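You operate a simulated robot arm through the tools that you are given. There is no shell and no other tool. Be economical: measure what you need, move in short steps, check, and stop when the job is done.

The job below is to be done with a simulated two-armed robot. You get a single attempt, and the scene is never put back.

## Task
Pick up the jar marked alum with one hand, pass it to the other hand and put it on the top of the yellow cupboard. Fetch the sanding block marked three twenty and set it on the top of the narrow side bench. Take the tin marked bronze and leave it on the glass pane tinted grey. Open the drawer marked wax, take the open tin marked oak wax from the inside of the drawer marked wax and put it on the top of the white stand, then shut the wax. Take the round lump with white band and put it on top of the mould marked pearl. Any order will do. Set down upright: jar marked alum, tin marked bronze.

Only the result counts: the job must be done as asked and must still hold three seconds after the hand-in. Knocking over, shifting, dropping, spilling or breaking anything else fails it.

## Robot
Two 7-joint arms with two-finger parallel grippers on one trunk, on a base that drives. Base frame: it is fixed to the floor where the robot stands at the start and does not move with it; the origin is under the middle of the robot, x ahead of it, y to its left, z up; the surface under the hand at the start is at about z = 0.9. Lengths are in m, angles in degrees, forces in N, time in s.
The left shoulder is at the start at [-0.109, 0.119, 0.729], the right one opposite. With the tool pointing down near the work surface each hand reaches from about 0.1 to 0.5 m from the robot's upright axis, wherever it stands, measured 20 degrees to its own side. Places, roughly: drawer marked wax [3.4, -0.3, 1.2]; glass pane tinted grey (16x12x1 cm) [2.5, 4.5, 0.7]; jar marked alum [0.5, 0, 1]; mould marked pearl [3.5, -1.5, 1]; open tin marked oak wax [3.25, -0.25, 1.25]; round lump with white band (5x5x2 cm) [3.4, -1.3, 0.9]; sanding block marked three twenty [1, 7, 0.75]; tin marked bronze [2, 7.25, 1.25]; top of the narrow side bench [0.1, 7.1, 0.8]; top of the white stand [3.8, 3.8, 0.8]; top of the yellow cupboard [-0.8, 0.5, 1.4]. Payload 3.43 kg a hand.
The TCP of each hand is the grasp point between the finger pads, 0.03 m short of the fingertips. In the tool frame z runs along the fingers and y along their closing line. The gripper opens to 0.094 m. The fingers are 0.028 m wide and 0.01 m thick; the gripper's body (0.05 by 0.096 m) begins 0.055 m behind the TCP.
Orientation is told as [roll, pitch, yaw] about the base's x, y, z axes, in that order, counted from this pose: with the fingers straight down and closing along the base's y, the tool's x points along the base's -x, its y along +y and its z along -z.

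## Interface
- The arms move only by the tool send_rows. It takes "left_commands", "right_commands" or both (then of equal length, played together; a hand with none holds still); each is text: rows parted by semicolons, each of 7 numbers parted by spaces: the shift along the base's x, y, z in m, then the turn, a rotation vector about the base's x, y, z in degrees, then the finger opening in m, from 0 to 0.094. In form: x y z wx wy wz jaw; .... A call has 1 to 10 rows; each row is the pose to reach, as a shift and turn from the pose commanded when the call began. Each row takes 0.2 s and may step no farther than 0.05 m and 8.6 degrees from the row before; otherwise, or with a gripper value out of range, the whole call is refused. A pose out of reach is approached as far as the arm can. The call stops where the force on the tool passes 40 N (or 10 N more than at its start, if that is more) or the arm is blocked; 0.2 s more then pass. The fingers move at their own pace (about 0.153 m/s each) and stop on an object; they squeeze with about 37 N. The grip force told is the motor's: it shows also when the fingers shut on nothing. Time passes only in rows, and 0.2 s behind the last, so rows that repeat a pose let the fingers close. It gives the time, the measured TCP pose, the force on the tool (base axes), the opening and the grip force at its end, in the units of the frame above (readings bear some noise), with the torque about the TCP (base axes, N m) and any sound that the robot's microphone picked up, and new pictures: "pictures" is both (left out), scene, wrist or none (wrist: the cameras of the hands that moved).
- Cameras (640 x 400 px; columns grow to the right, rows downward): "scene" is now at [-0.0413, 0.0551, 1.4124]; the picture's right is [1.00, 0.08, 0.00], its down [0.08, -0.93, -0.36] and it looks along [-0.03, 0.36, -0.93] (base axes); focal length 214 px, centre (320, 200). "left" rides on the left gripper at [0.076, -0.014, -0.102] in its tool frame; the picture's right is [0.18, 0.98, 0.00], its down [-0.75, 0.14, -0.64] and it looks along [-0.63, 0.12, 0.77] (tool axes); focal length 243 px, centre (320, 200). "right" rides on the right gripper at [0.076, 0.014, -0.103] in its tool frame; the picture's right is [-0.18, 0.98, 0.00], its down [-0.75, -0.14, -0.64] and it looks along [-0.63, -0.12, 0.77] (tool axes); focal length 243 px, centre (320, 200). There is no depth. A picture from a camera that has moved, and an enlarged one, comes with that camera's place and axes in the base frame and with its lens.
- raise_lower(by): slides the trunk up (or, below 0, down) by that many m; the arms and the scene camera ride with it, the base frame stays. It gives what a move gives, with no picture.
- roll_base(legs): drives the robot by 1 to 6 legs, each [ahead, left, turn to the left] in m, m and degrees, along the robot's own axes; the way and the turn of a leg run together, so that a leg with both is an arc; at most 1.5 m and 180 degrees a leg. The arms and the cameras ride along, it lands a little off, and it stops where it bumps. It gives what a move gives, and a new picture of the scene camera.
- head_to(pan, tilt): turns the head with the scene camera to pan (to the left, within 143 degrees either way) and tilt (down, from -29 to 69), counted from straight ahead of the robot. It gives what a move gives, and a new picture of the scene camera.
- close_up(camera, box): a new picture of the part [left, top, right, bottom] of that camera's present view, enlarged. It takes no simulated time.
- finish_job(): hands the job in; it is judged then, once.

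Go step by step. Nothing tells you exact positions but the pictures and the camera data: compare them with the known pose of the tool, close in by small moves and look again before you grip or let go. The budget is 196 turns and 260 pictures, counting those below and the enlarged ones. Unless the task says otherwise, let go and move clear before handing in, and close with one line.

The tools are called after "Emit:" as a command line: name --argument value ..., lists and objects as JSON in quotes. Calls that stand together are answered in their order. send_rows: Moves the arms, as the interface text tells. Its arguments: {"type":"object","properties":{"left_commands":{"type":"string"},"right_commands":{"type":"string"},"pictures":{"type":"string","enum":["both","scene","wrist","none"]}},"required":[]} The other tools are called the same way: raise_lower (by) slides the trunk up or down; roll_base (legs) drives the base; head_to (pan, tilt) turns the head that bears the scene camera; close_up (camera, box) takes an enlarged picture of a part of a camera's view; finish_job () hands the job in.

At the start:

```text
time_s: 0.0
left_ee_pos: [0.3113, 0.3783, 1.0008]
left_ee_rot: [0.0, 0.0, 0.0]
left_force: [0.1, 0.0, -0.1]
left_ft_torque: [0.01, -0.01, 0.03]
left_grip_width: 0.0938
left_grasp_force: 0.1
right_ee_pos: [0.2943, 0.0476, 1.0004]
right_ee_rot: [0.0, -0.1, 0.1]
right_force: [-0.2, -0.4, 0.0]
right_ft_torque: [0.02, -0.03, 0.01]
right_grip_width: 0.094
right_grasp_force: 0.0
trunk travel left (down, up): [-0.15, 0.185]
robot x, y, heading: [0.0005, 0.0012, 0.1]
head pan, tilt: [94.8, 68.8]
```

scene: 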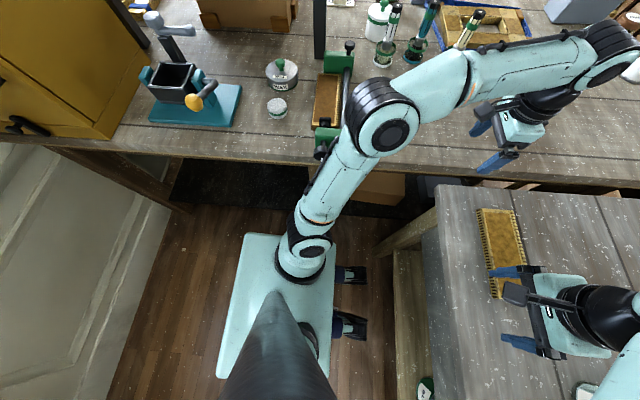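
right: 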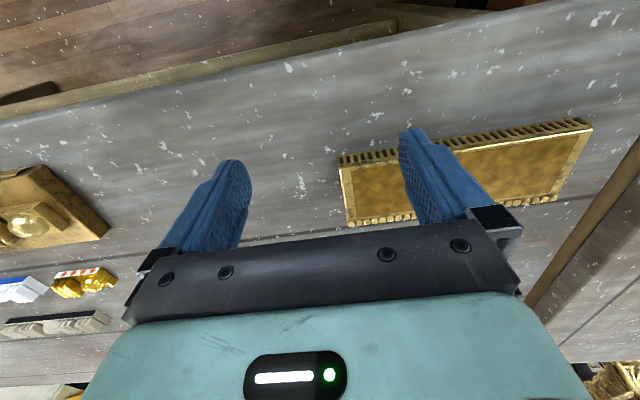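
left: 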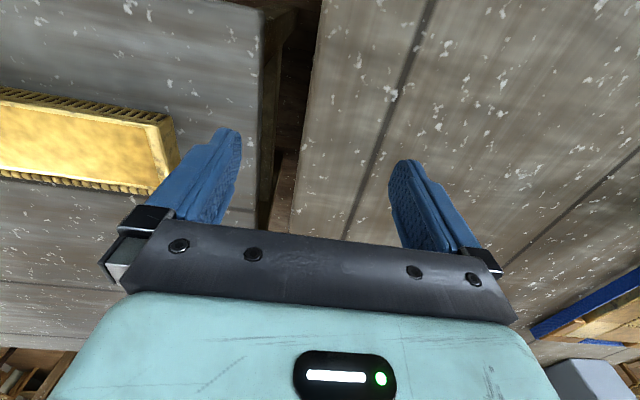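

The head faces left over a workbench; I'll look ahead to find the alum jar.

Emit:
head_to --pan 0 --tilt 45

Emit:
head_to --pan 140 --tilt 15

```text
time_s: 1.7
left_ee_pos: [0.3116, 0.3791, 1.0]
left_ee_rot: [0.0, 0.1, 0.0]
left_force: [-0.3, 0.4, -0.4]
left_ft_torque: [0.01, 0.0, -0.01]
left_grip_width: 0.094
left_grasp_force: 0.0
right_ee_pos: [0.2927, 0.0482, 1.0003]
right_ee_rot: [0.0, 0.0, 0.0]
right_force: [0.2, -0.3, 0.4]
right_ft_torque: [-0.04, -0.03, -0.04]
right_grip_width: 0.0939
right_grasp_force: 0.1
trunk travel left (down, up): [-0.15, 0.185]
robot x, y, heading: [-0.0, 0.0005, 0.2]
head pan, tilt: [0.0, 45.0]
camera scene: at [0.0448, -0.0005, 1.4413], right [0.0, -1.0, 0.0], down [-0.71, 0.0, -0.71], along [0.71, 0.0, -0.71], focal length 214 px, centre (320, 200)
```

scene: 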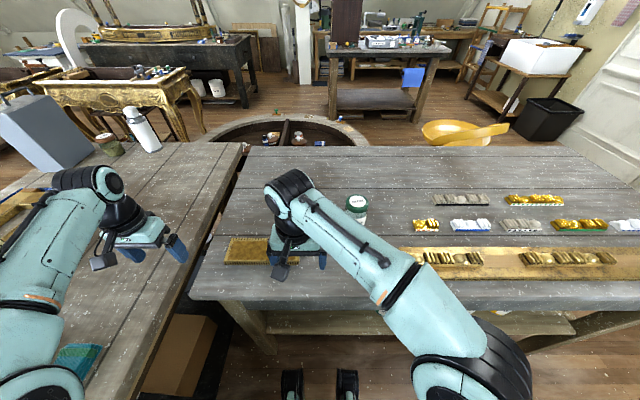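

```text
time_s: 3.9
left_ee_pos: [0.3114, 0.378, 0.9999]
left_ee_rot: [0.0, 0.0, 0.0]
left_force: [1.0, 0.0, 0.0]
left_ft_torque: [0.0, 0.04, 0.04]
left_grip_width: 0.0938
left_grasp_force: 0.0
right_ee_pos: [0.293, 0.0483, 1.0006]
right_ee_rot: [0.1, 0.0, -0.1]
right_force: [0.2, -0.4, 0.1]
right_ft_torque: [0.02, -0.02, 0.01]
right_grip_width: 0.0941
right_grasp_force: 0.1
trunk travel left (down, up): [-0.15, 0.185]
robot x, y, heading: [-0.0016, 0.0008, 0.1]
head pan, tilt: [140.0, 15.0]
camera scene: at [-0.1081, 0.0595, 1.4881], right [0.64, 0.77, 0.0], down [0.2, -0.17, -0.97], along [-0.74, 0.62, -0.26], focal length 214 px, centre (320, 200)
```

scene: 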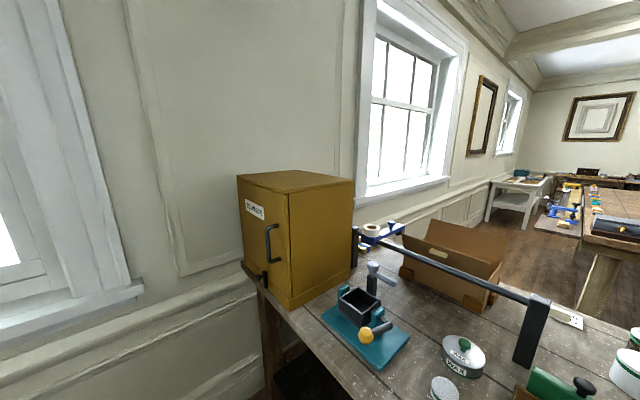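

The jar with a green lid ahead is probably alum; I'll zoom in to check the label and get the edges.

Emit:
head_to --pan -10 --tilt 45

Emit:
close_up --camera "scene" --box '[240, 160, 400, 260]'

```text
time_s: 6.3
left_ee_pos: [0.3119, 0.379, 0.9998]
left_ee_rot: [0.0, 0.0, 0.0]
left_force: [0.0, 0.1, 0.0]
left_ft_torque: [0.0, 0.01, 0.01]
left_grip_width: 0.0938
left_grasp_force: 0.1
right_ee_pos: [0.2929, 0.0475, 0.9996]
right_ee_rot: [0.0, 0.0, -0.1]
right_force: [-0.2, 0.0, 0.3]
right_ft_torque: [0.01, 0.0, 0.0]
right_grip_width: 0.0938
right_grasp_force: 0.1
trunk travel left (down, up): [-0.15, 0.185]
robot x, y, heading: [0.0016, 0.0008, -0.0]
head pan, tilt: [-10.0, 45.0]
camera scene: at [0.0435, -0.0147, 1.4413], right [-0.17, -0.98, 0.0], down [-0.7, 0.12, -0.71], along [0.7, -0.12, -0.71], focal length 214 px, centre (320, 200)
```

scene: 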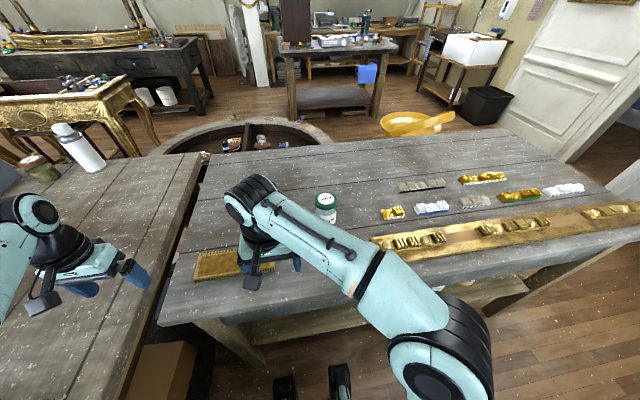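

```text
4.00 times, centred on (320, 210) of scene
camera zoom: at [0.0435, -0.0147, 1.4413], right [-0.17, -0.98, 0.0], down [-0.7, 0.12, -0.71], along [0.7, -0.12, -0.71], focal length 858 px, centre (320, 160)
```

zoom: 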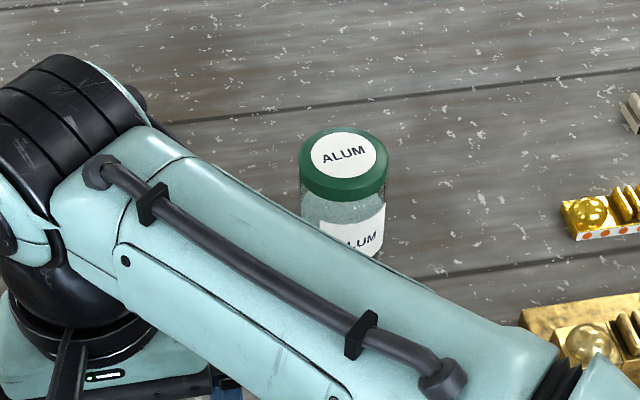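

The alum jar's lid is at about [0.48, -0.106, ~1.0]. I'll lift the right hand and bring it over for a wrist view.

Emit:
send_rows --right_commands "0 0 0.05 0 0 0 0.094; 0 -0.03 0.09 0 0 0 0.094; 0.02 -0.07 0.11 0 0 0 0.094; 0.04 -0.11 0.12 0 0 0 0.094; 0.06 -0.153 0.12 0 0 0 0.094" --pictures "both"

```text
time_s: 7.5
left_ee_pos: [0.3118, 0.3776, 1.0009]
left_ee_rot: [0.0, -0.2, 0.0]
left_force: [-0.7, -0.1, -1.1]
left_ft_torque: [0.02, 0.02, 0.03]
left_grip_width: 0.0941
left_grasp_force: 0.0
right_ee_pos: [0.333, -0.0924, 1.1095]
right_ee_rot: [0.1, -0.2, 0.1]
right_force: [0.9, -0.3, -0.2]
right_ft_torque: [0.01, -0.03, 0.0]
right_grip_width: 0.0939
right_grasp_force: 0.0
right hand out of reach, approached as far as the arm can: row 3, 4, 5
trunk travel left (down, up): [-0.15, 0.185]
robot x, y, heading: [-0.0029, -0.0013, 0.0]
head pan, tilt: [-10.0, 45.0]
camera scene: at [0.0447, -0.016, 1.4412], right [-0.17, -0.98, 0.0], down [-0.7, 0.12, -0.71], along [0.7, -0.12, -0.71], focal length 214 px, centre (320, 200)
camera right: at [0.2565, -0.0793, 1.212], right [0.18, 0.98, 0.0], down [0.75, -0.14, 0.64], along [0.63, -0.12, -0.77], focal length 243 px, centre (320, 200)
```

scene: 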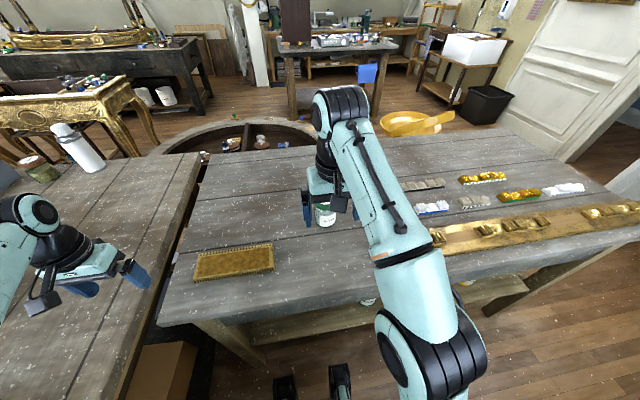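
right: 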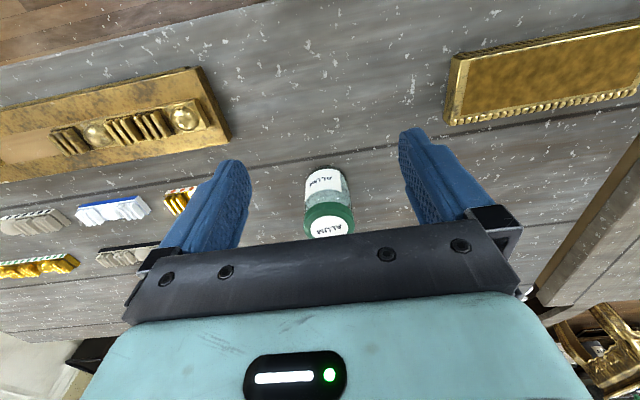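

The jar stands at about [0.483, -0.109], 9 cm tall with its top at z≈0.99, which is at the edge of reach. I'll raise the trunk to gain reach.

Emit:
raise_lower --by 0.12

Emit:
send_rows --right_commands "0.03 -0.016 -0.04 0 0 0 0.094; 0.06 -0.016 -0.08 0 0 0 0.094; 0.07 -0.016 -0.10 0 0 0 0.094" --pictures "wrist"

```text
time_s: 9.0
left_ee_pos: [0.3108, 0.3791, 1.1203]
left_ee_rot: [0.0, 0.1, 0.0]
left_force: [-1.0, 0.0, -0.1]
left_ft_torque: [0.0, -0.01, 0.0]
left_grip_width: 0.0939
left_grasp_force: 0.1
right_ee_pos: [0.3307, -0.0933, 1.229]
right_ee_rot: [0.0, 0.0, 0.0]
right_force: [0.6, -0.3, 0.8]
right_ft_torque: [-0.01, 0.0, 0.03]
right_grip_width: 0.0941
right_grasp_force: 0.1
trunk travel left (down, up): [-0.27, 0.065]
robot x, y, heading: [0.0001, -0.0014, 0.1]
head pan, tilt: [-10.0, 45.0]
```

```text
refused: row 1 steps farther than a row can; nothing moved
```

Emit:
send_rows --right_commands "0.02 -0.016 -0.04 0 0 0 0.094; 0.04 -0.016 -0.08 0 0 0 0.094; 0.06 -0.016 -0.12 0 0 0 0.094" --pictures "wrist"

```text
time_s: 9.8
left_ee_pos: [0.3121, 0.3781, 1.1195]
left_ee_rot: [0.0, 0.1, 0.0]
left_force: [-0.5, -0.1, 0.6]
left_ft_torque: [0.0, 0.05, -0.02]
left_grip_width: 0.094
left_grasp_force: 0.0
right_ee_pos: [0.3923, -0.1107, 1.1074]
right_ee_rot: [0.0, 0.0, 0.0]
right_force: [0.9, -0.7, -0.9]
right_ft_torque: [0.0, 0.02, -0.01]
right_grip_width: 0.094
right_grasp_force: 0.0
trunk travel left (down, up): [-0.27, 0.065]
robot x, y, heading: [-0.0017, -0.0022, -0.2]
head pan, tilt: [-10.0, 45.0]
camera right: at [0.316, -0.0963, 1.2108], right [0.18, 0.98, 0.0], down [0.75, -0.14, 0.64], along [0.63, -0.12, -0.77], focal length 243 px, centre (320, 200)
```

right: 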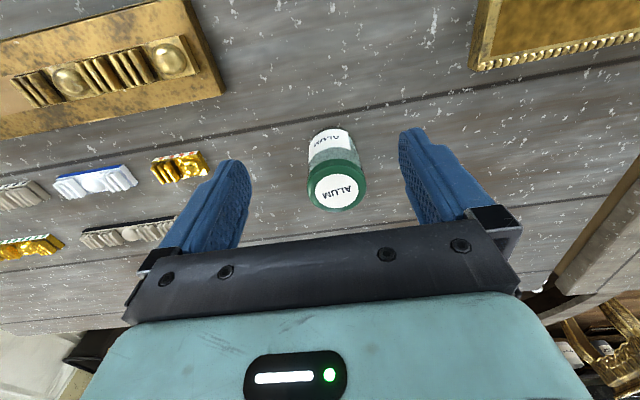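

The jar centre comes out consistently at about [0.486, -0.108]. I'll move above it and look again.

Emit:
send_rows --right_commands "0.045 0.002 -0.015 0 0 0 0.094; 0.09 0.002 -0.03 0 0 0 0.094; 0.094 0.002 -0.05 0 0 0 0.094" --pictures "wrist"

```text
time_s: 10.6
left_ee_pos: [0.3112, 0.3797, 1.1202]
left_ee_rot: [-0.1, 0.0, -0.1]
left_force: [-0.7, -0.4, -0.2]
left_ft_torque: [-0.02, 0.01, 0.01]
left_grip_width: 0.0939
left_grasp_force: 0.0
right_ee_pos: [0.4838, -0.1057, 1.0604]
right_ee_rot: [0.0, 0.0, 0.1]
right_force: [-0.5, -0.1, 0.1]
right_ft_torque: [0.01, -0.03, 0.01]
right_grip_width: 0.0941
right_grasp_force: 0.0
trunk travel left (down, up): [-0.27, 0.065]
robot x, y, heading: [-0.0003, -0.001, 0.1]
head pan, tilt: [-10.0, 45.0]
camera right: at [0.4083, -0.0923, 1.1624], right [0.18, 0.98, 0.0], down [0.75, -0.14, 0.64], along [0.63, -0.12, -0.77], focal length 243 px, centre (320, 200)
```

right: 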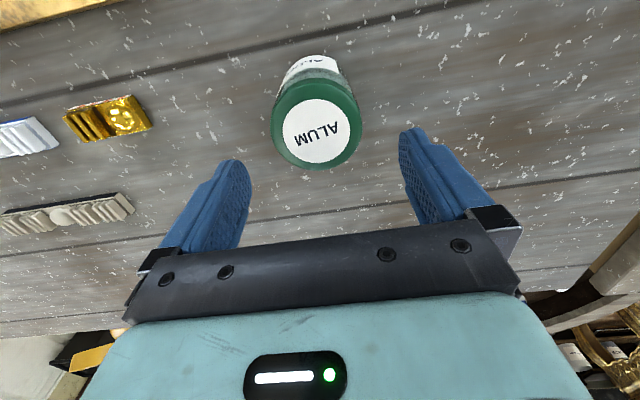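

Lined up to within 3 mm; descending and gripping the lid.

Emit:
send_rows --right_commands "-0.001 -0.003 -0.04 0 0 0 0.094; -0.001 -0.003 -0.08 0 0 0 0.094; -0.001 -0.003 -0.086 0 0 0 0.094; -0.001 -0.003 -0.086 0 0 0 0.04; -0.001 -0.003 -0.086 0 0 0 0.04; -0.001 -0.003 -0.086 0 0 0 0.04" --pictures "wrist"

```text
time_s: 12.0
left_ee_pos: [0.3118, 0.3802, 1.1194]
left_ee_rot: [-0.1, 0.0, 0.0]
left_force: [0.1, -0.4, 0.5]
left_ft_torque: [0.01, -0.02, -0.04]
left_grip_width: 0.0941
left_grasp_force: 0.2
right_ee_pos: [0.4834, -0.1097, 0.9725]
right_ee_rot: [0.0, -0.1, 0.0]
right_force: [-0.1, 1.8, 0.6]
right_ft_torque: [0.1, -0.12, 0.06]
right_grip_width: 0.0703
right_grasp_force: 36.5
trunk travel left (down, up): [-0.27, 0.065]
robot x, y, heading: [0.0015, -0.0, 0.1]
head pan, tilt: [-10.0, 45.0]
camera right: at [0.4086, -0.096, 1.0768], right [0.18, 0.98, 0.0], down [0.75, -0.14, 0.64], along [0.63, -0.12, -0.77], focal length 243 px, centre (320, 200)
```

right: 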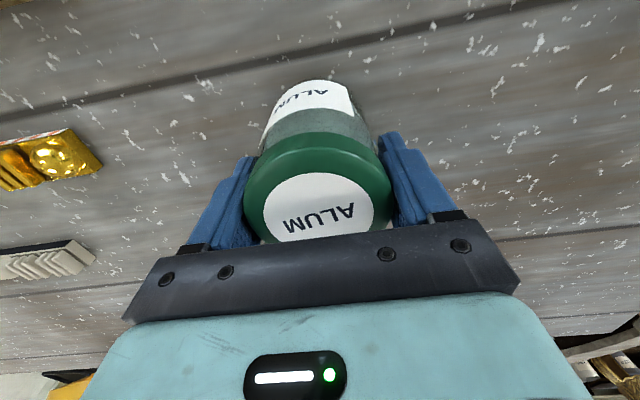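

The lid is gripped. I'll lift the jar to a handover point with a 45° yaw while the left hand pitches toward horizontal.

Emit:
send_rows --right_commands "0 0 0.04 0 0 0 0.04; 0 0 0.08 0 0 0 0.04; -0.01 0.01 0.12 0 0 0 0.04; -0.02 0.02 0.15 0 0 8 0.04; -0.03 0.03 0.18 0 0 16 0.04; -0.04 0.04 0.2 0 0 24 0.04; -0.05 0.05 0.2 0 0 32 0.04; -0.06 0.06 0.2 0 0 40 0.04; -0.07 0.075 0.2 0 0 45 0.04; -0.083 0.09 0.2 0 0 45 0.04" --left_commands "0 0 0 0 -8 0 0.094; 0 0 0 0 -16 0 0.094; 0 0 0 0 -24 0 0.094; 0 0 0 0 -32 0 0.094; 0 0 0 0 -40 0 0.094; 0 0 0 0 -48 0 0.094; 0 0 0 0 -56 0 0.094; 0 0 0 0 -64 0 0.094; 0 0 0 0 -72 0 0.094; 0 0 0 0 -80 0 0.094" --pictures "scene"

```text
time_s: 14.2
left_ee_pos: [0.3104, 0.3802, 1.118]
left_ee_rot: [-0.4, -80.1, 0.5]
left_force: [0.6, 1.1, 0.0]
left_ft_torque: [0.0, -0.03, 0.02]
left_grip_width: 0.0942
left_grasp_force: 0.0
right_ee_pos: [0.3995, -0.0178, 1.174]
right_ee_rot: [-0.1, 0.0, 45.1]
right_force: [-0.4, 0.5, 0.1]
right_ft_torque: [-0.03, 0.0, 0.02]
right_grip_width: 0.0402
right_grasp_force: 0.1
right hand out of reach, approached as far as the arm can: row 4, 5, 6, 7, 8, 9
trunk travel left (down, up): [-0.27, 0.065]
robot x, y, heading: [-0.0025, 0.0005, -0.1]
head pan, tilt: [-10.0, 45.0]
camera scene: at [0.0352, -0.0132, 1.5603], right [-0.17, -0.98, 0.0], down [-0.7, 0.12, -0.71], along [0.7, -0.12, -0.71], focal length 214 px, centre (320, 200)
```

scene: 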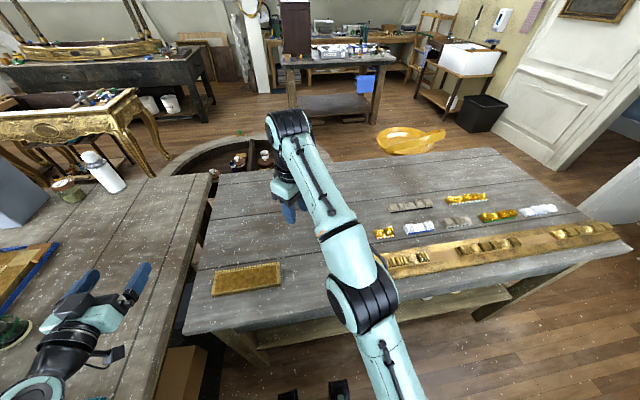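

The grip shows 0.040 with no force, so the jar slipped out. I'll find out where it is.

Emit:
head_to --pan -10 --tilt 65

Emit:
close_up --camera "right" --box '[0, 0, 640, 400]'

```text
time_s: 15.0
left_ee_pos: [0.3123, 0.3801, 1.119]
left_ee_rot: [0.0, -80.0, 0.0]
left_force: [-0.3, -0.9, -0.1]
left_ft_torque: [-0.02, 0.03, 0.04]
left_grip_width: 0.0939
left_grasp_force: 0.1
right_ee_pos: [0.3981, -0.0197, 1.1731]
right_ee_rot: [-0.1, -0.1, 45.0]
right_force: [0.4, -0.2, 0.8]
right_ft_torque: [-0.01, -0.02, 0.0]
right_grip_width: 0.0401
right_grasp_force: 0.2
trunk travel left (down, up): [-0.27, 0.065]
robot x, y, heading: [0.0018, 0.0009, 0.2]
head pan, tilt: [-10.0, 65.0]
camera scene: at [0.0154, -0.0111, 1.5353], right [-0.17, -0.98, 0.0], down [-0.89, 0.16, -0.42], along [0.42, -0.07, -0.91], focal length 214 px, centre (320, 200)
```

scene: 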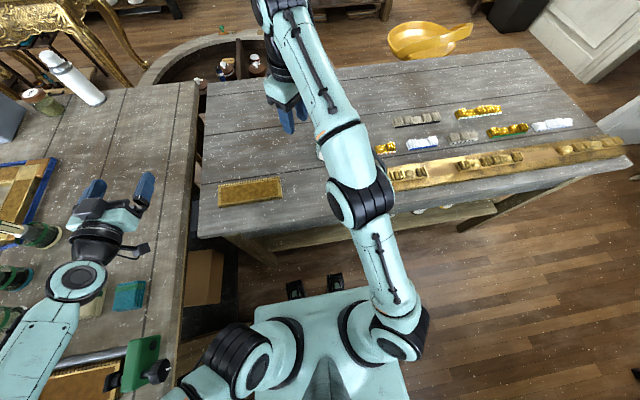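

```text
1.00 times, centred on (320, 200) of right (not enlarged: the box is as wide or as high as the picture)
camera zoom: at [0.3368, -0.0639, 1.2758], right [-0.56, 0.83, 0.0], down [0.63, 0.43, 0.64], along [0.53, 0.36, -0.77], focal length 243 px, centre (320, 200)
```

zoom: 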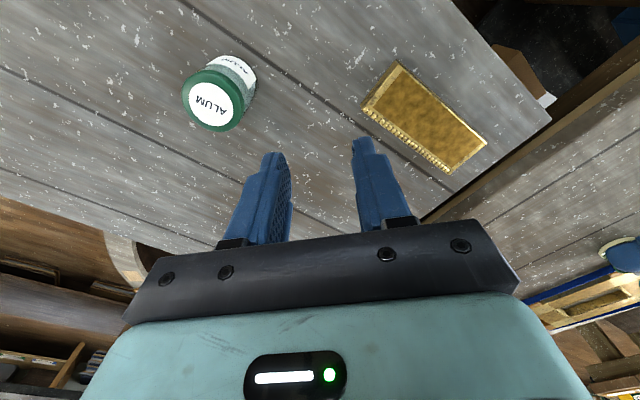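

The jar still stands upright where it was, so the fingers simply slipped off. I'll go back, grip deeper, and lift slowly.

Emit:
send_rows --right_commands "0.01 -0.01 -0.01 0 0 -8 0.094; 0.02 -0.02 -0.02 0 0 -16 0.094; 0.04 -0.04 -0.04 0 0 -24 0.094; 0.06 -0.06 -0.06 0 0 -32 0.094; 0.075 -0.08 -0.08 0 0 -40 0.094; 0.086 -0.092 -0.1 0 0 -45 0.094" --pictures "wrist"

```text
time_s: 16.4
left_ee_pos: [0.3123, 0.3792, 1.1192]
left_ee_rot: [0.1, -80.1, -0.1]
left_force: [-0.3, 0.6, -0.1]
left_ft_torque: [-0.04, -0.01, 0.03]
left_grip_width: 0.0939
left_grasp_force: 0.1
right_ee_pos: [0.4852, -0.1109, 1.0727]
right_ee_rot: [0.0, 0.1, -0.1]
right_force: [0.0, 0.1, -0.6]
right_ft_torque: [-0.01, -0.01, -0.02]
right_grip_width: 0.0938
right_grasp_force: 0.0
trunk travel left (down, up): [-0.27, 0.065]
robot x, y, heading: [0.0024, 0.0011, 0.0]
head pan, tilt: [-10.0, 65.0]
camera right: at [0.41, -0.0972, 1.1759], right [0.19, 0.98, 0.0], down [0.75, -0.14, 0.64], along [0.63, -0.12, -0.77], focal length 243 px, centre (320, 200)
```

right: 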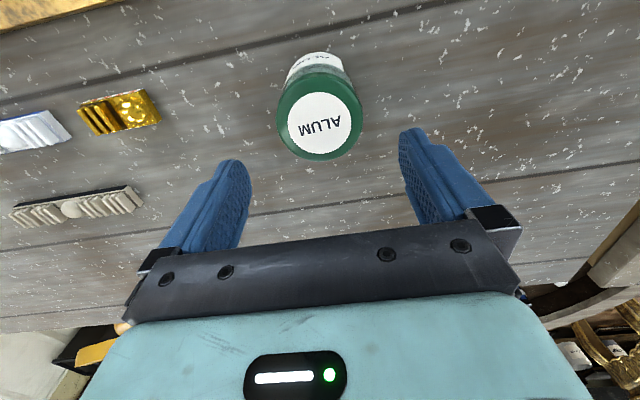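

Emit:
send_rows --right_commands "0 -0.001 -0.04 0 0 0 0.094; 0 -0.001 -0.08 0 0 0 0.094; 0 -0.001 -0.115 0 0 0 0.094; 0 -0.001 -0.118 0 0 0 0; 0 -0.001 -0.118 0 0 0 0; 0 -0.001 -0.118 0 0 0 0; 0 -0.001 -0.118 0 0 0 0; 0 -0.001 -0.112 0 0 0 0; 0 -0.001 -0.106 0 0 0 0; 0 -0.001 -0.1 0 0 0 0" --pictures "wrist"

```text
time_s: 18.6
left_ee_pos: [0.3116, 0.3798, 1.1203]
left_ee_rot: [0.0, -80.0, 0.0]
left_force: [0.3, -0.1, 0.7]
left_ft_torque: [-0.01, -0.02, -0.01]
left_grip_width: 0.094
left_grasp_force: 0.0
right_ee_pos: [0.486, -0.1135, 0.9721]
right_ee_rot: [0.0, 0.2, 0.0]
right_force: [-0.2, -0.2, -4.3]
right_ft_torque: [0.03, -0.03, 0.0]
right_grip_width: 0.0695
right_grasp_force: 37.5
trunk travel left (down, up): [-0.27, 0.065]
robot x, y, heading: [0.0028, -0.0004, -0.1]
head pan, tilt: [-10.0, 65.0]
camera right: at [0.4113, -0.0997, 1.0746], right [0.18, 0.98, 0.0], down [0.75, -0.14, 0.64], along [0.63, -0.12, -0.77], focal length 243 px, centre (320, 200)
```

right: 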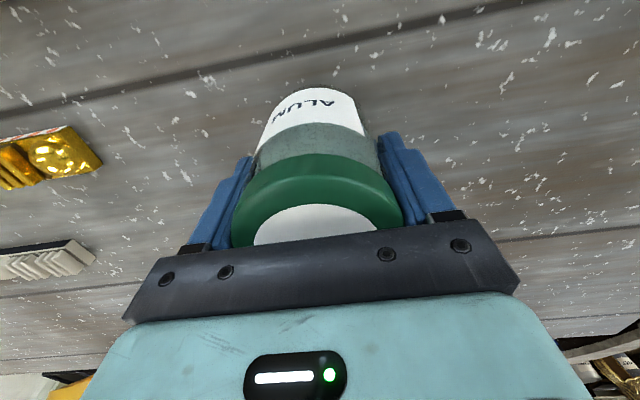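

The force reads -4.3 N, so the jar is lifted. Continuing slowly.

Emit:
send_rows --right_commands "0 0 0.01 0 0 0 0; 0 0 0.025 0 0 0 0; 0 0 0.04 0 0 0 0; 0 0 0.06 0 0 0 0; 0 0 0.08 0 0 0 0; 0 0 0.10 0 0 0 0; 0 0 0.12 0 0 0 0; 0 0 0.135 0 0 0 0; 0 0 0.14 0 0 0 0" --pictures "wrist"

```text
time_s: 20.6
left_ee_pos: [0.312, 0.3794, 1.1193]
left_ee_rot: [0.0, -80.0, 0.0]
left_force: [0.2, 0.6, -0.5]
left_ft_torque: [0.01, -0.03, 0.05]
left_grip_width: 0.0939
left_grasp_force: 0.0
right_ee_pos: [0.4717, -0.1104, 1.0959]
right_ee_rot: [0.1, 0.0, 0.0]
right_force: [0.4, -0.1, -3.6]
right_ft_torque: [-0.01, 0.02, -0.03]
right_grip_width: 0.0697
right_grasp_force: 36.7
right hand out of reach, approached as far as the arm can: row 7, 8, 9
trunk travel left (down, up): [-0.27, 0.065]
robot x, y, heading: [-0.001, -0.0006, -0.2]
head pan, tilt: [-10.0, 65.0]
camera right: at [0.396, -0.0971, 1.1991], right [0.18, 0.98, 0.0], down [0.75, -0.14, 0.64], along [0.63, -0.12, -0.77], focal length 243 px, centre (320, 200)
```

right: 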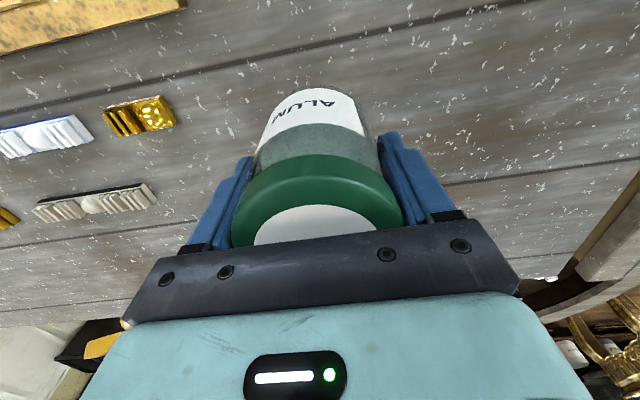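

The jar is held firmly, with the TCP about 5.5 cm above its base. I'll move both hands to the handover pose, the left one yawed -45°.

Emit:
send_rows --right_commands "-0.012 0.015 0.01 0 0 7.5 0; -0.024 0.03 0.02 0 0 15 0; -0.036 0.045 0.03 0 0 22.5 0; -0.048 0.06 0.04 0 0 30 0; -0.06 0.075 0.05 0 0 37.5 0; -0.072 0.09 0.06 0 0 45 0" --left_commands "0 -0.025 0.005 0 0 -7.5 0.094; 0 -0.05 0.01 0 0 -15 0.094; 0 -0.075 0.015 0 0 -22.5 0.094; 0 -0.1 0.02 0 0 -30 0.094; 0 -0.125 0.02 0 0 -37.5 0.094; 0 -0.15 0.02 0 0 -45 0.094" --pictures "both"

```text
time_s: 22.0
left_ee_pos: [0.3121, 0.2291, 1.1398]
left_ee_rot: [0.0, -79.9, -45.1]
left_force: [-0.5, -0.8, 0.0]
left_ft_torque: [0.02, -0.02, -0.04]
left_grip_width: 0.0938
left_grasp_force: 0.0
right_ee_pos: [0.4009, -0.0238, 1.1575]
right_ee_rot: [0.0, 0.0, 45.1]
right_force: [0.5, 0.6, -3.7]
right_ft_torque: [0.02, 0.01, 0.0]
right_grip_width: 0.0694
right_grasp_force: 36.8
trunk travel left (down, up): [-0.27, 0.065]
robot x, y, heading: [0.0009, -0.0028, 0.3]
head pan, tilt: [-10.0, 65.0]
camera scene: at [0.016, -0.0107, 1.5352], right [-0.17, -0.98, 0.0], down [-0.89, 0.16, -0.42], along [0.42, -0.07, -0.91], focal length 214 px, centre (320, 200)
camera right: at [0.3373, -0.0661, 1.2609], right [-0.57, 0.82, 0.0], down [0.63, 0.43, 0.64], along [0.53, 0.36, -0.77], focal length 243 px, centre (320, 200)
camera left: at [0.2219, 0.3002, 1.0834], right [0.67, 0.72, -0.18], down [-0.25, 0.45, 0.85], along [0.69, -0.53, 0.49], focal length 243 px, centre (320, 200)
```

scene: 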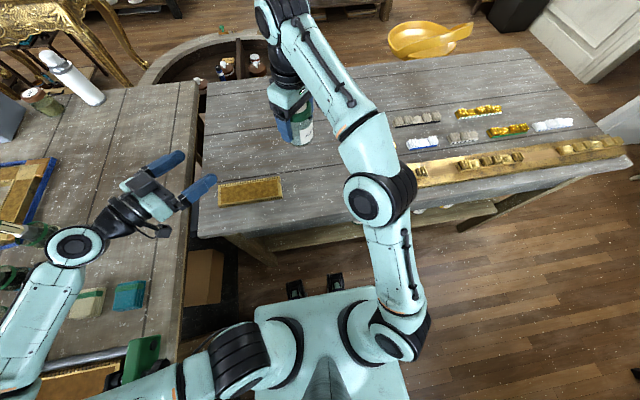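
right: 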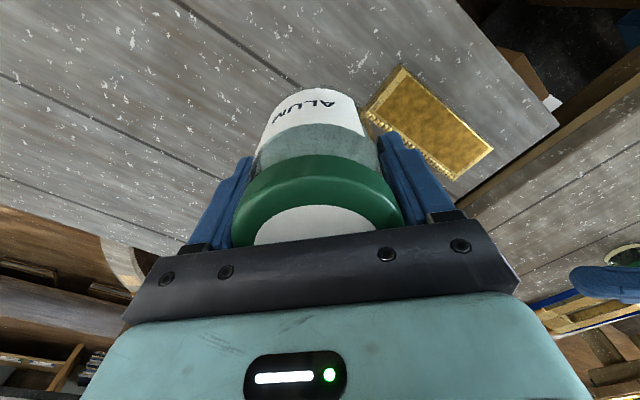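
left: 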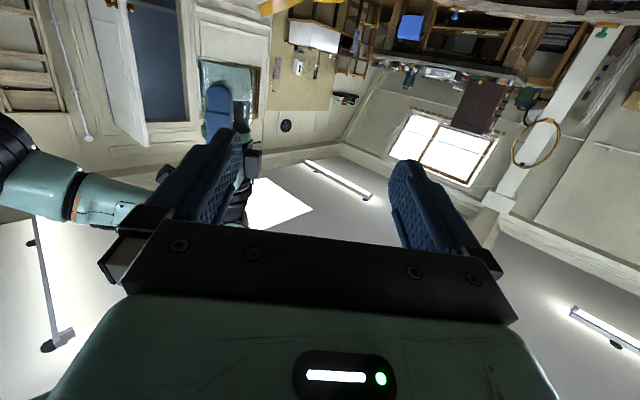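

Both hands are in position. I'll line the left hand up 12 cm back along its approach axis, tilted 20° below horizontal.

Emit:
send_rows --left_commands "0.001 -0.042 0 1.8 1.8 0 0.094; 0.002 -0.084 0 3.5 3.5 0 0.094; 0.003 -0.126 0 5.3 5.3 0 0.094; 0.004 -0.168 0.001 7.07 7.07 0 0.094" --pictures "both"

```text
time_s: 23.0
left_ee_pos: [0.3142, 0.0591, 1.1401]
left_ee_rot: [-0.2, -69.9, -44.9]
left_force: [-0.1, 0.9, 0.7]
left_ft_torque: [-0.01, -0.02, 0.04]
left_grip_width: 0.094
left_grasp_force: 0.0
right_ee_pos: [0.4002, -0.0232, 1.1573]
right_ee_rot: [0.0, 0.0, 45.0]
right_force: [-0.2, -0.6, -4.0]
right_ft_torque: [0.04, 0.0, 0.0]
right_grip_width: 0.0693
right_grasp_force: 36.8
trunk travel left (down, up): [-0.27, 0.065]
robot x, y, heading: [-0.0015, -0.0014, -0.0]
head pan, tilt: [-10.0, 65.0]
camera scene: at [0.0161, -0.0127, 1.5352], right [-0.17, -0.98, 0.0], down [-0.89, 0.16, -0.42], along [0.42, -0.07, -0.91], focal length 214 px, centre (320, 200)
camera left: at [0.2187, 0.1357, 1.1039], right [0.65, 0.74, -0.17], down [-0.14, 0.34, 0.93], along [0.75, -0.58, 0.33], focal length 243 px, centre (320, 200)
```

scene: 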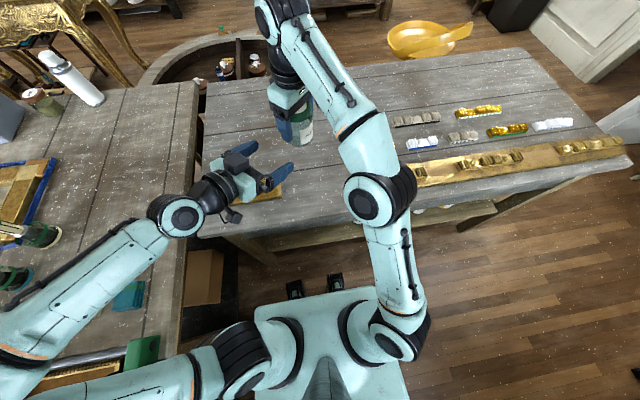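
left: 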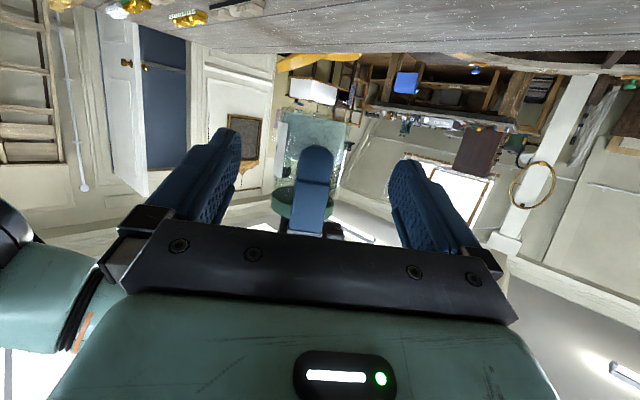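

The jar is centred between the left fingers. Moving in along the approach axis.

Emit:
send_rows --left_commands "0.025 -0.025 0 0 0 0 0.094; 0.05 -0.05 0 0 0 0 0.094; 0.074 -0.073 0 0 0 0 0.094; 0.076 -0.075 0 0 0 0 0.094" --pictures "both"

Emit:
close_up --camera "scene" --box '[220, 60, 380, 160]'

```text
time_s: 24.0
left_ee_pos: [0.3912, -0.0125, 1.1387]
left_ee_rot: [-0.1, -70.0, -45.0]
left_force: [-0.7, -1.2, 1.0]
left_ft_torque: [0.01, 0.0, 0.02]
left_grip_width: 0.0937
left_grasp_force: 0.0
right_ee_pos: [0.3991, -0.0226, 1.1577]
right_ee_rot: [0.0, 0.0, 45.0]
right_force: [-0.2, 0.3, -4.4]
right_ft_torque: [0.01, -0.01, 0.01]
right_grip_width: 0.0693
right_grasp_force: 36.4
trunk travel left (down, up): [-0.27, 0.065]
robot x, y, heading: [-0.0033, 0.0015, -0.2]
head pan, tilt: [-10.0, 65.0]
camera scene: at [0.0152, -0.011, 1.5352], right [-0.17, -0.98, 0.0], down [-0.89, 0.16, -0.42], along [0.42, -0.07, -0.91], focal length 214 px, centre (320, 200)
camera left: at [0.2947, 0.0634, 1.1028], right [0.65, 0.74, -0.17], down [-0.15, 0.34, 0.93], along [0.75, -0.58, 0.33], focal length 243 px, centre (320, 200)
```

scene: 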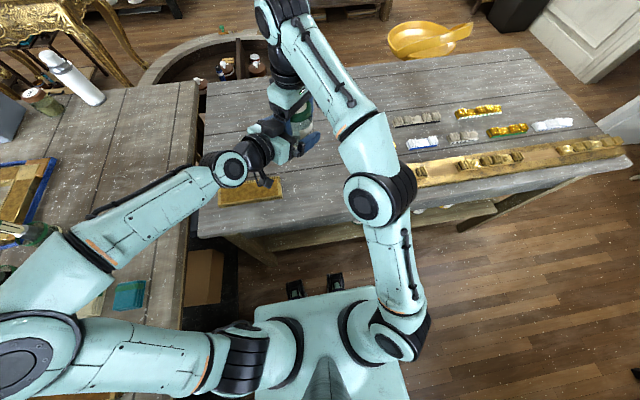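
left: 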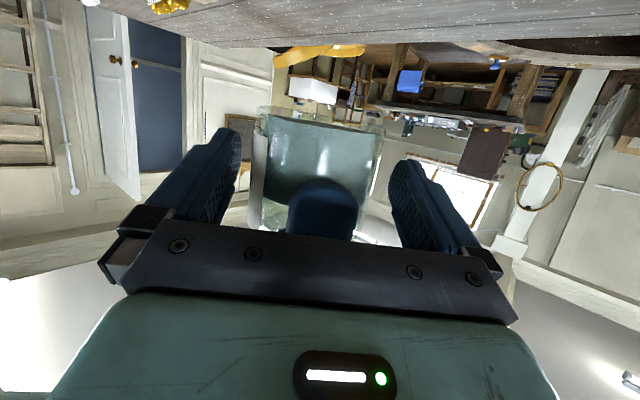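

```text
4.00 times, centred on (300, 110) of scene
camera zoom: at [0.0152, -0.011, 1.5352], right [-0.17, -0.98, 0.0], down [-0.89, 0.16, -0.42], along [0.42, -0.07, -0.91], focal length 858 px, centre (400, 560)
```

zoom: 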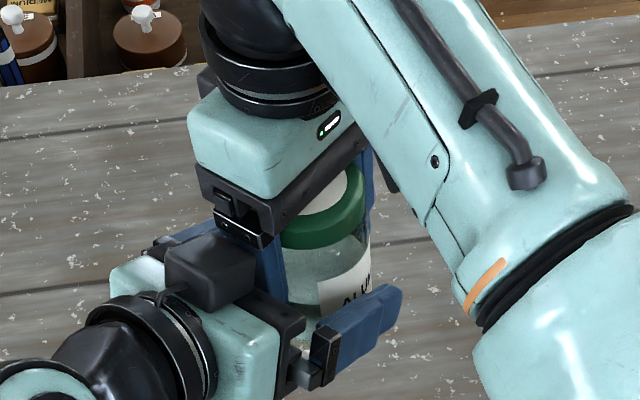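

Everything is clear, with the jar well inside the left fingers. Closing the left hand.

Emit:
send_rows --left_commands "0 0 0 0 0 0 0.04; 0 0 0 0 0 0 0.02; 0 0 0 0 0 0 0; 0 0 0 0 0 0 0" --pictures "wrist"

```text
time_s: 25.0
left_ee_pos: [0.3907, -0.0143, 1.1388]
left_ee_rot: [0.2, -69.9, -45.5]
left_force: [-14.3, -5.4, -0.3]
left_ft_torque: [0.26, -0.38, -0.43]
left_grip_width: 0.069
left_grasp_force: 36.9
right_ee_pos: [0.4014, -0.0232, 1.1569]
right_ee_rot: [0.0, 0.0, 45.0]
right_force: [15.7, 5.4, -2.1]
right_ft_torque: [-0.12, 0.14, 0.28]
right_grip_width: 0.0688
right_grasp_force: 37.1
trunk travel left (down, up): [-0.27, 0.065]
robot x, y, heading: [0.0006, -0.0008, 0.3]
head pan, tilt: [-10.0, 65.0]
camera left: at [0.2943, 0.0628, 1.1026], right [0.65, 0.74, -0.17], down [-0.14, 0.34, 0.93], along [0.74, -0.58, 0.33], focal length 243 px, centre (320, 200)
```

left: 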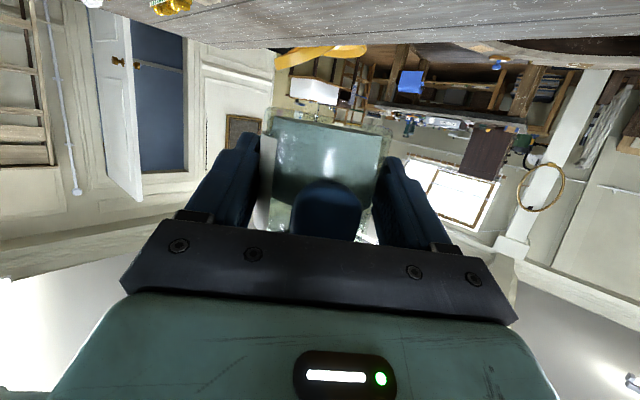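

Both hands hold it. I'll open the right hand, then draw the left hand straight down so the jar clears the right fingers.

Emit:
send_rows --right_commands "0 0 0 0 0 0 0.078; 0 0 0 0 0 0 0.086; 0 0 0 0 0 0 0.086; 0 0 0 0 0 0 0.086; 0 0 0.01 0 0 0 0.086; 0 0 0.02 0 0 0 0.086; 0 0 0.02 0 0 0 0.086; 0 0 0.02 0 0 0 0.086; 0 0 0.02 0 0 0 0.086" --left_commands "0 0 0 0 0 0 0; 0 0 0 0 0 0 0; 0 0 0 0 0 0 0; 0 0 -0.01 0 0 0 0; 0 0 -0.025 0 0 0 0; 0 0 -0.04 0 0 0 0; 0 0 -0.055 0 0 0 0; 0 0 -0.07 0 0 0 0; 0 0 -0.085 0 0 0 0" --pictures "both"

```text
time_s: 27.0
left_ee_pos: [0.3915, -0.013, 1.0551]
left_ee_rot: [-0.1, -70.0, -44.8]
left_force: [0.3, 0.4, -0.5]
left_ft_torque: [0.07, 0.05, -0.03]
left_grip_width: 0.0689
left_grasp_force: 37.1
right_ee_pos: [0.3997, -0.0225, 1.1682]
right_ee_rot: [0.6, 0.5, 44.7]
right_force: [0.2, 0.0, 0.3]
right_ft_torque: [0.01, -0.01, 0.02]
right_grip_width: 0.086
right_grasp_force: 0.1
right hand out of reach, approached as far as the arm can: row 6, 7, 8
trunk travel left (down, up): [-0.27, 0.065]
robot x, y, heading: [-0.0006, 0.0024, 0.1]
head pan, tilt: [-10.0, 65.0]
camera scene: at [0.0164, -0.0105, 1.5352], right [-0.17, -0.98, 0.0], down [-0.89, 0.16, -0.42], along [0.42, -0.07, -0.91], focal length 214 px, centre (320, 200)
camera right: at [0.3379, -0.0665, 1.2722], right [-0.56, 0.83, 0.01], down [0.64, 0.43, 0.63], along [0.52, 0.36, -0.77], focal length 243 px, centre (320, 200)
camera left: at [0.2952, 0.0634, 1.0194], right [0.65, 0.74, -0.17], down [-0.14, 0.34, 0.93], along [0.75, -0.58, 0.33], focal length 243 px, centre (320, 200)
```

scene: 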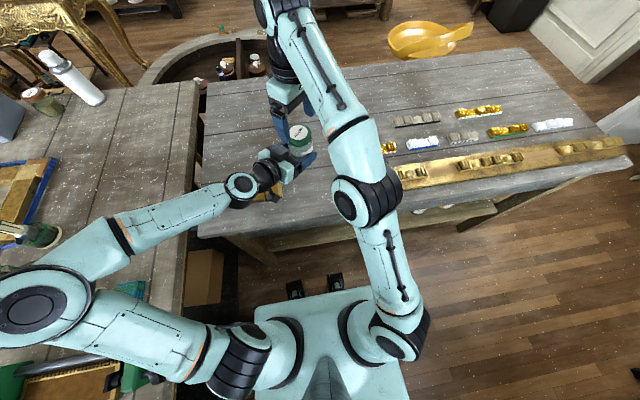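
right: 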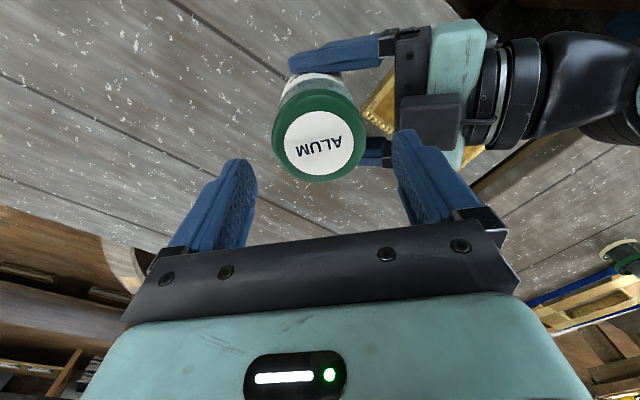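
left: 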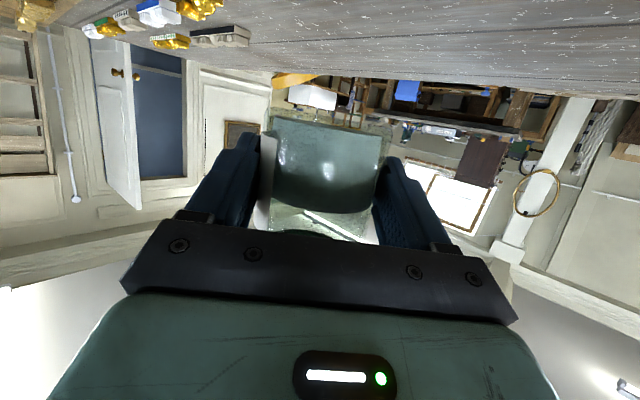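

The left hand has the jar. I'll retract the right hand and bring the jar back and up, then survey behind for the drive.

Emit:
send_rows --right_commands "0 0 0 0 0 -5 0.086; 0 -0.02 0 0 0 -13 0.086; -0.02 -0.04 0 0 0 -21 0.086; -0.04 -0.06 0 0 0 -29 0.086; -0.06 -0.08 0 0 0 -37 0.086; -0.08 -0.1 0 0 0 -45 0.086; -0.1 -0.12 0 0 0 -45 0.086; -0.12 -0.14 0 0 0 -45 0.086; -0.14 -0.16 0 0 0 -45 0.086; -0.16 -0.18 0 0 0 -45 0.086" --left_commands "0 0.01 0 0 0 0 0; 0 0.03 0 0 0 0 0; -0.01 0.05 0 0 0 7 0; -0.02 0.08 0.01 0 0 14 0; -0.03 0.11 0.03 0 0 21 0; -0.04 0.14 0.05 0 0 28 0; -0.05 0.17 0.07 0 0 35 0; -0.06 0.19 0.09 0 0 40 0; -0.06 0.21 0.11 0 0 45 0; -0.06 0.22 0.13 0 0 45 0" --pictures "none"

Emit:
head_to --pan -140 --tilt 40

Emit:
head_to --pan 135 --tilt 30

```text
time_s: 29.2
left_ee_pos: [0.3318, 0.2049, 1.1853]
left_ee_rot: [-0.2, -70.0, 0.0]
left_force: [0.1, 0.3, -3.0]
left_ft_torque: [-0.03, 0.03, 0.02]
left_grip_width: 0.0689
left_grasp_force: 36.7
right_ee_pos: [0.2391, -0.1997, 1.1779]
right_ee_rot: [0.0, 0.0, 0.0]
right_force: [0.2, -0.4, 0.2]
right_ft_torque: [0.03, 0.01, 0.03]
right_grip_width: 0.086
right_grasp_force: 0.1
trunk travel left (down, up): [-0.27, 0.065]
robot x, y, heading: [-0.0017, -0.0016, 0.3]
head pan, tilt: [-10.0, 65.0]
```

```text
time_s: 31.3
left_ee_pos: [0.3322, 0.2047, 1.1853]
left_ee_rot: [0.0, -70.1, 0.0]
left_force: [0.6, -0.1, -4.2]
left_ft_torque: [-0.01, 0.06, 0.01]
left_grip_width: 0.069
left_grasp_force: 37.2
right_ee_pos: [0.24, -0.2001, 1.1778]
right_ee_rot: [0.0, 0.0, 0.0]
right_force: [0.0, 0.3, 0.1]
right_ft_torque: [0.01, 0.04, 0.03]
right_grip_width: 0.086
right_grasp_force: 0.0
trunk travel left (down, up): [-0.27, 0.065]
robot x, y, heading: [-0.0004, 0.0038, 0.1]
head pan, tilt: [-140.0, 40.0]
camera scene: at [-0.1092, -0.0552, 1.5675], right [-0.64, 0.77, 0.0], down [0.49, 0.41, -0.77], along [-0.59, -0.49, -0.64], focal length 214 px, centre (320, 200)
```

scene: 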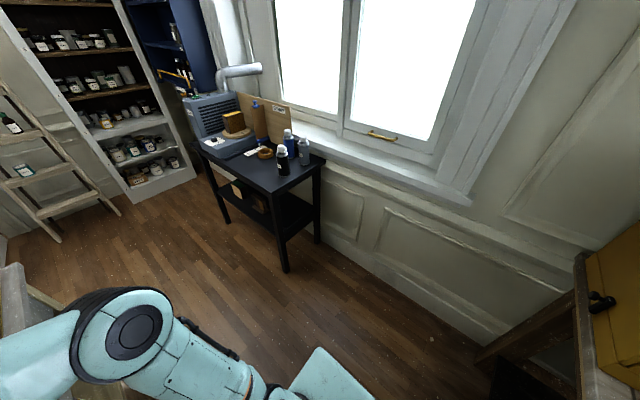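

```text
time_s: 35.1
left_ee_pos: [0.3339, 0.2058, 1.1852]
left_ee_rot: [0.0, -70.0, 0.0]
left_force: [-0.2, 0.8, -4.8]
left_ft_torque: [-0.01, 0.05, -0.03]
left_grip_width: 0.0689
left_grasp_force: 37.5
right_ee_pos: [0.2378, -0.1999, 1.1778]
right_ee_rot: [0.0, 0.1, 0.1]
right_force: [0.4, 0.0, -0.5]
right_ft_torque: [0.0, 0.03, 0.0]
right_grip_width: 0.086
right_grasp_force: 0.0
trunk travel left (down, up): [-0.27, 0.065]
robot x, y, heading: [-0.0009, 0.0015, 0.1]
head pan, tilt: [135.0, 30.0]
camera scene: at [-0.108, 0.0635, 1.5829], right [0.71, 0.71, 0.0], down [0.35, -0.35, -0.87], along [-0.61, 0.61, -0.5], focal length 214 px, centre (320, 200)
```

scene: 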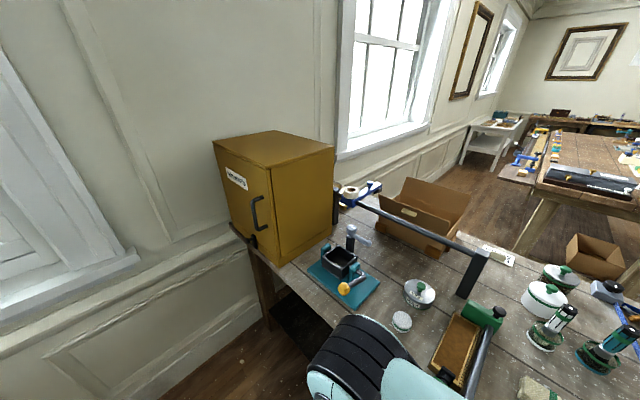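

The cupboard top spans about x -1.06..-0.64, y 0.385..0.67, z≈1.34. I'll shift right, back up, turn to face it, and raise the trunk.

Emit:
raise_lower --by 0.065

Emit:
roll_base --legs '[[0, -0.25, 0], [-0.62, 0, 0], [0, 0, 90]]'

Emit:
head_to --pan 20 --tilt 35

```text
time_s: 36.2
left_ee_pos: [0.3307, 0.2054, 1.2495]
left_ee_rot: [-0.2, -69.9, 0.3]
left_force: [-0.9, 0.8, -4.5]
left_ft_torque: [0.02, 0.06, 0.01]
left_grip_width: 0.0685
left_grasp_force: 37.4
right_ee_pos: [0.2382, -0.2018, 1.2423]
right_ee_rot: [0.0, 0.1, 0.0]
right_force: [-0.8, -0.8, 0.2]
right_ft_torque: [-0.03, 0.01, 0.03]
right_grip_width: 0.086
right_grasp_force: 0.1
trunk travel left (down, up): [-0.335, 0.0]
robot x, y, heading: [0.003, -0.0047, -0.1]
head pan, tilt: [135.0, 30.0]
```

```text
time_s: 46.0
left_ee_pos: [-0.8412, 0.0746, 1.2503]
left_ee_rot: [0.0, -69.9, 91.4]
left_force: [0.1, -0.3, -4.3]
left_ft_torque: [-0.07, 0.01, 0.01]
left_grip_width: 0.0684
left_grasp_force: 37.0
right_ee_pos: [-0.4308, -0.0092, 1.2427]
right_ee_rot: [0.0, 0.1, 91.4]
right_force: [0.4, -0.4, 0.4]
right_ft_torque: [-0.02, 0.01, 0.01]
right_grip_width: 0.0859
right_grasp_force: 0.0
trunk travel left (down, up): [-0.335, 0.0]
robot x, y, heading: [-0.6299, -0.2496, 91.7]
head pan, tilt: [135.0, 30.0]
camera scene: at [-0.6888, -0.3621, 1.6515], right [-0.72, 0.69, 0.0], down [0.35, 0.36, -0.87], along [-0.6, -0.63, -0.5], focal length 214 px, centre (320, 200)
```

scene: 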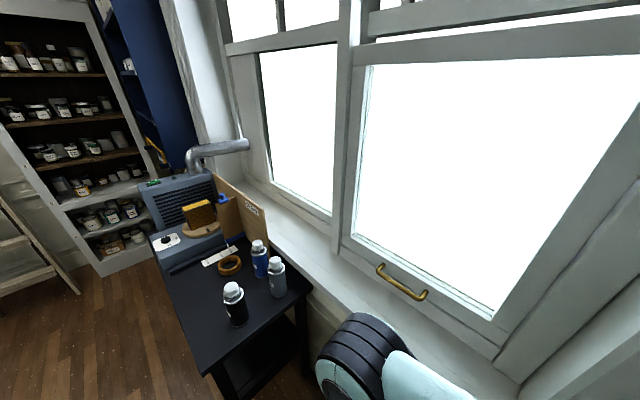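

```text
time_s: 47.9
left_ee_pos: [-0.8411, 0.0753, 1.2509]
left_ee_rot: [-0.1, -70.0, 91.4]
left_force: [-0.3, -0.3, -3.9]
left_ft_torque: [-0.05, -0.01, 0.0]
left_grip_width: 0.0683
left_grasp_force: 37.3
right_ee_pos: [-0.4305, -0.0092, 1.2434]
right_ee_rot: [0.0, 0.1, 91.4]
right_force: [-0.7, -0.9, -0.1]
right_ft_torque: [0.02, 0.01, -0.02]
right_grip_width: 0.0863
right_grasp_force: 0.1
trunk travel left (down, up): [-0.335, 0.0]
robot x, y, heading: [-0.6284, -0.2522, 91.4]
head pan, tilt: [20.0, 35.0]
camera scene: at [-0.6585, -0.2146, 1.6437], right [0.93, 0.36, 0.0], down [0.21, -0.53, -0.82], along [-0.3, 0.76, -0.57], focal length 214 px, centre (320, 200)
```

scene: 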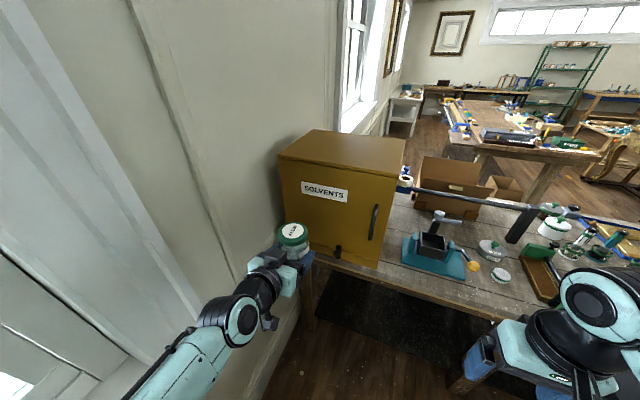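

The view confirms the cupboard's front edge at y≈0.385. I'll raise the jar above the top level before driving forward.

Emit:
send_rows --left_commands "0 0 0.03 0 0 0 0; 0 0 0.06 0 0 0 0; 0 0 0.09 0 0 0 0; 0 0 0.12 0 0 0 0; 0 0 0.15 0 0 0 0; 0 0 0.18 0 0 0 0" --pictures "scene"

```text
time_s: 49.3
left_ee_pos: [-0.8415, 0.0752, 1.4306]
left_ee_rot: [-0.2, -69.8, 91.5]
left_force: [0.2, 0.0, -3.2]
left_ft_torque: [-0.06, 0.01, -0.01]
left_grip_width: 0.0682
left_grasp_force: 37.5
right_ee_pos: [-0.4305, -0.0087, 1.2417]
right_ee_rot: [0.0, 0.0, 91.4]
right_force: [-0.3, 0.1, -0.5]
right_ft_torque: [-0.02, -0.03, 0.02]
right_grip_width: 0.0858
right_grasp_force: 0.0
trunk travel left (down, up): [-0.335, 0.0]
robot x, y, heading: [-0.6245, -0.2534, 91.2]
head pan, tilt: [20.0, 35.0]
camera scene: at [-0.6585, -0.2145, 1.6437], right [0.93, 0.36, 0.0], down [0.21, -0.53, -0.82], along [-0.3, 0.76, -0.57], focal length 214 px, centre (320, 200)
```

scene: 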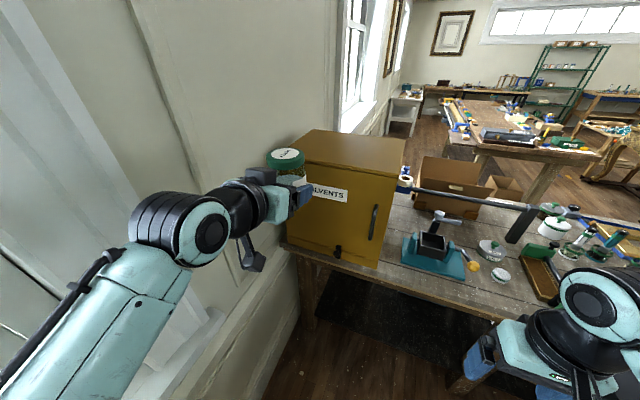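

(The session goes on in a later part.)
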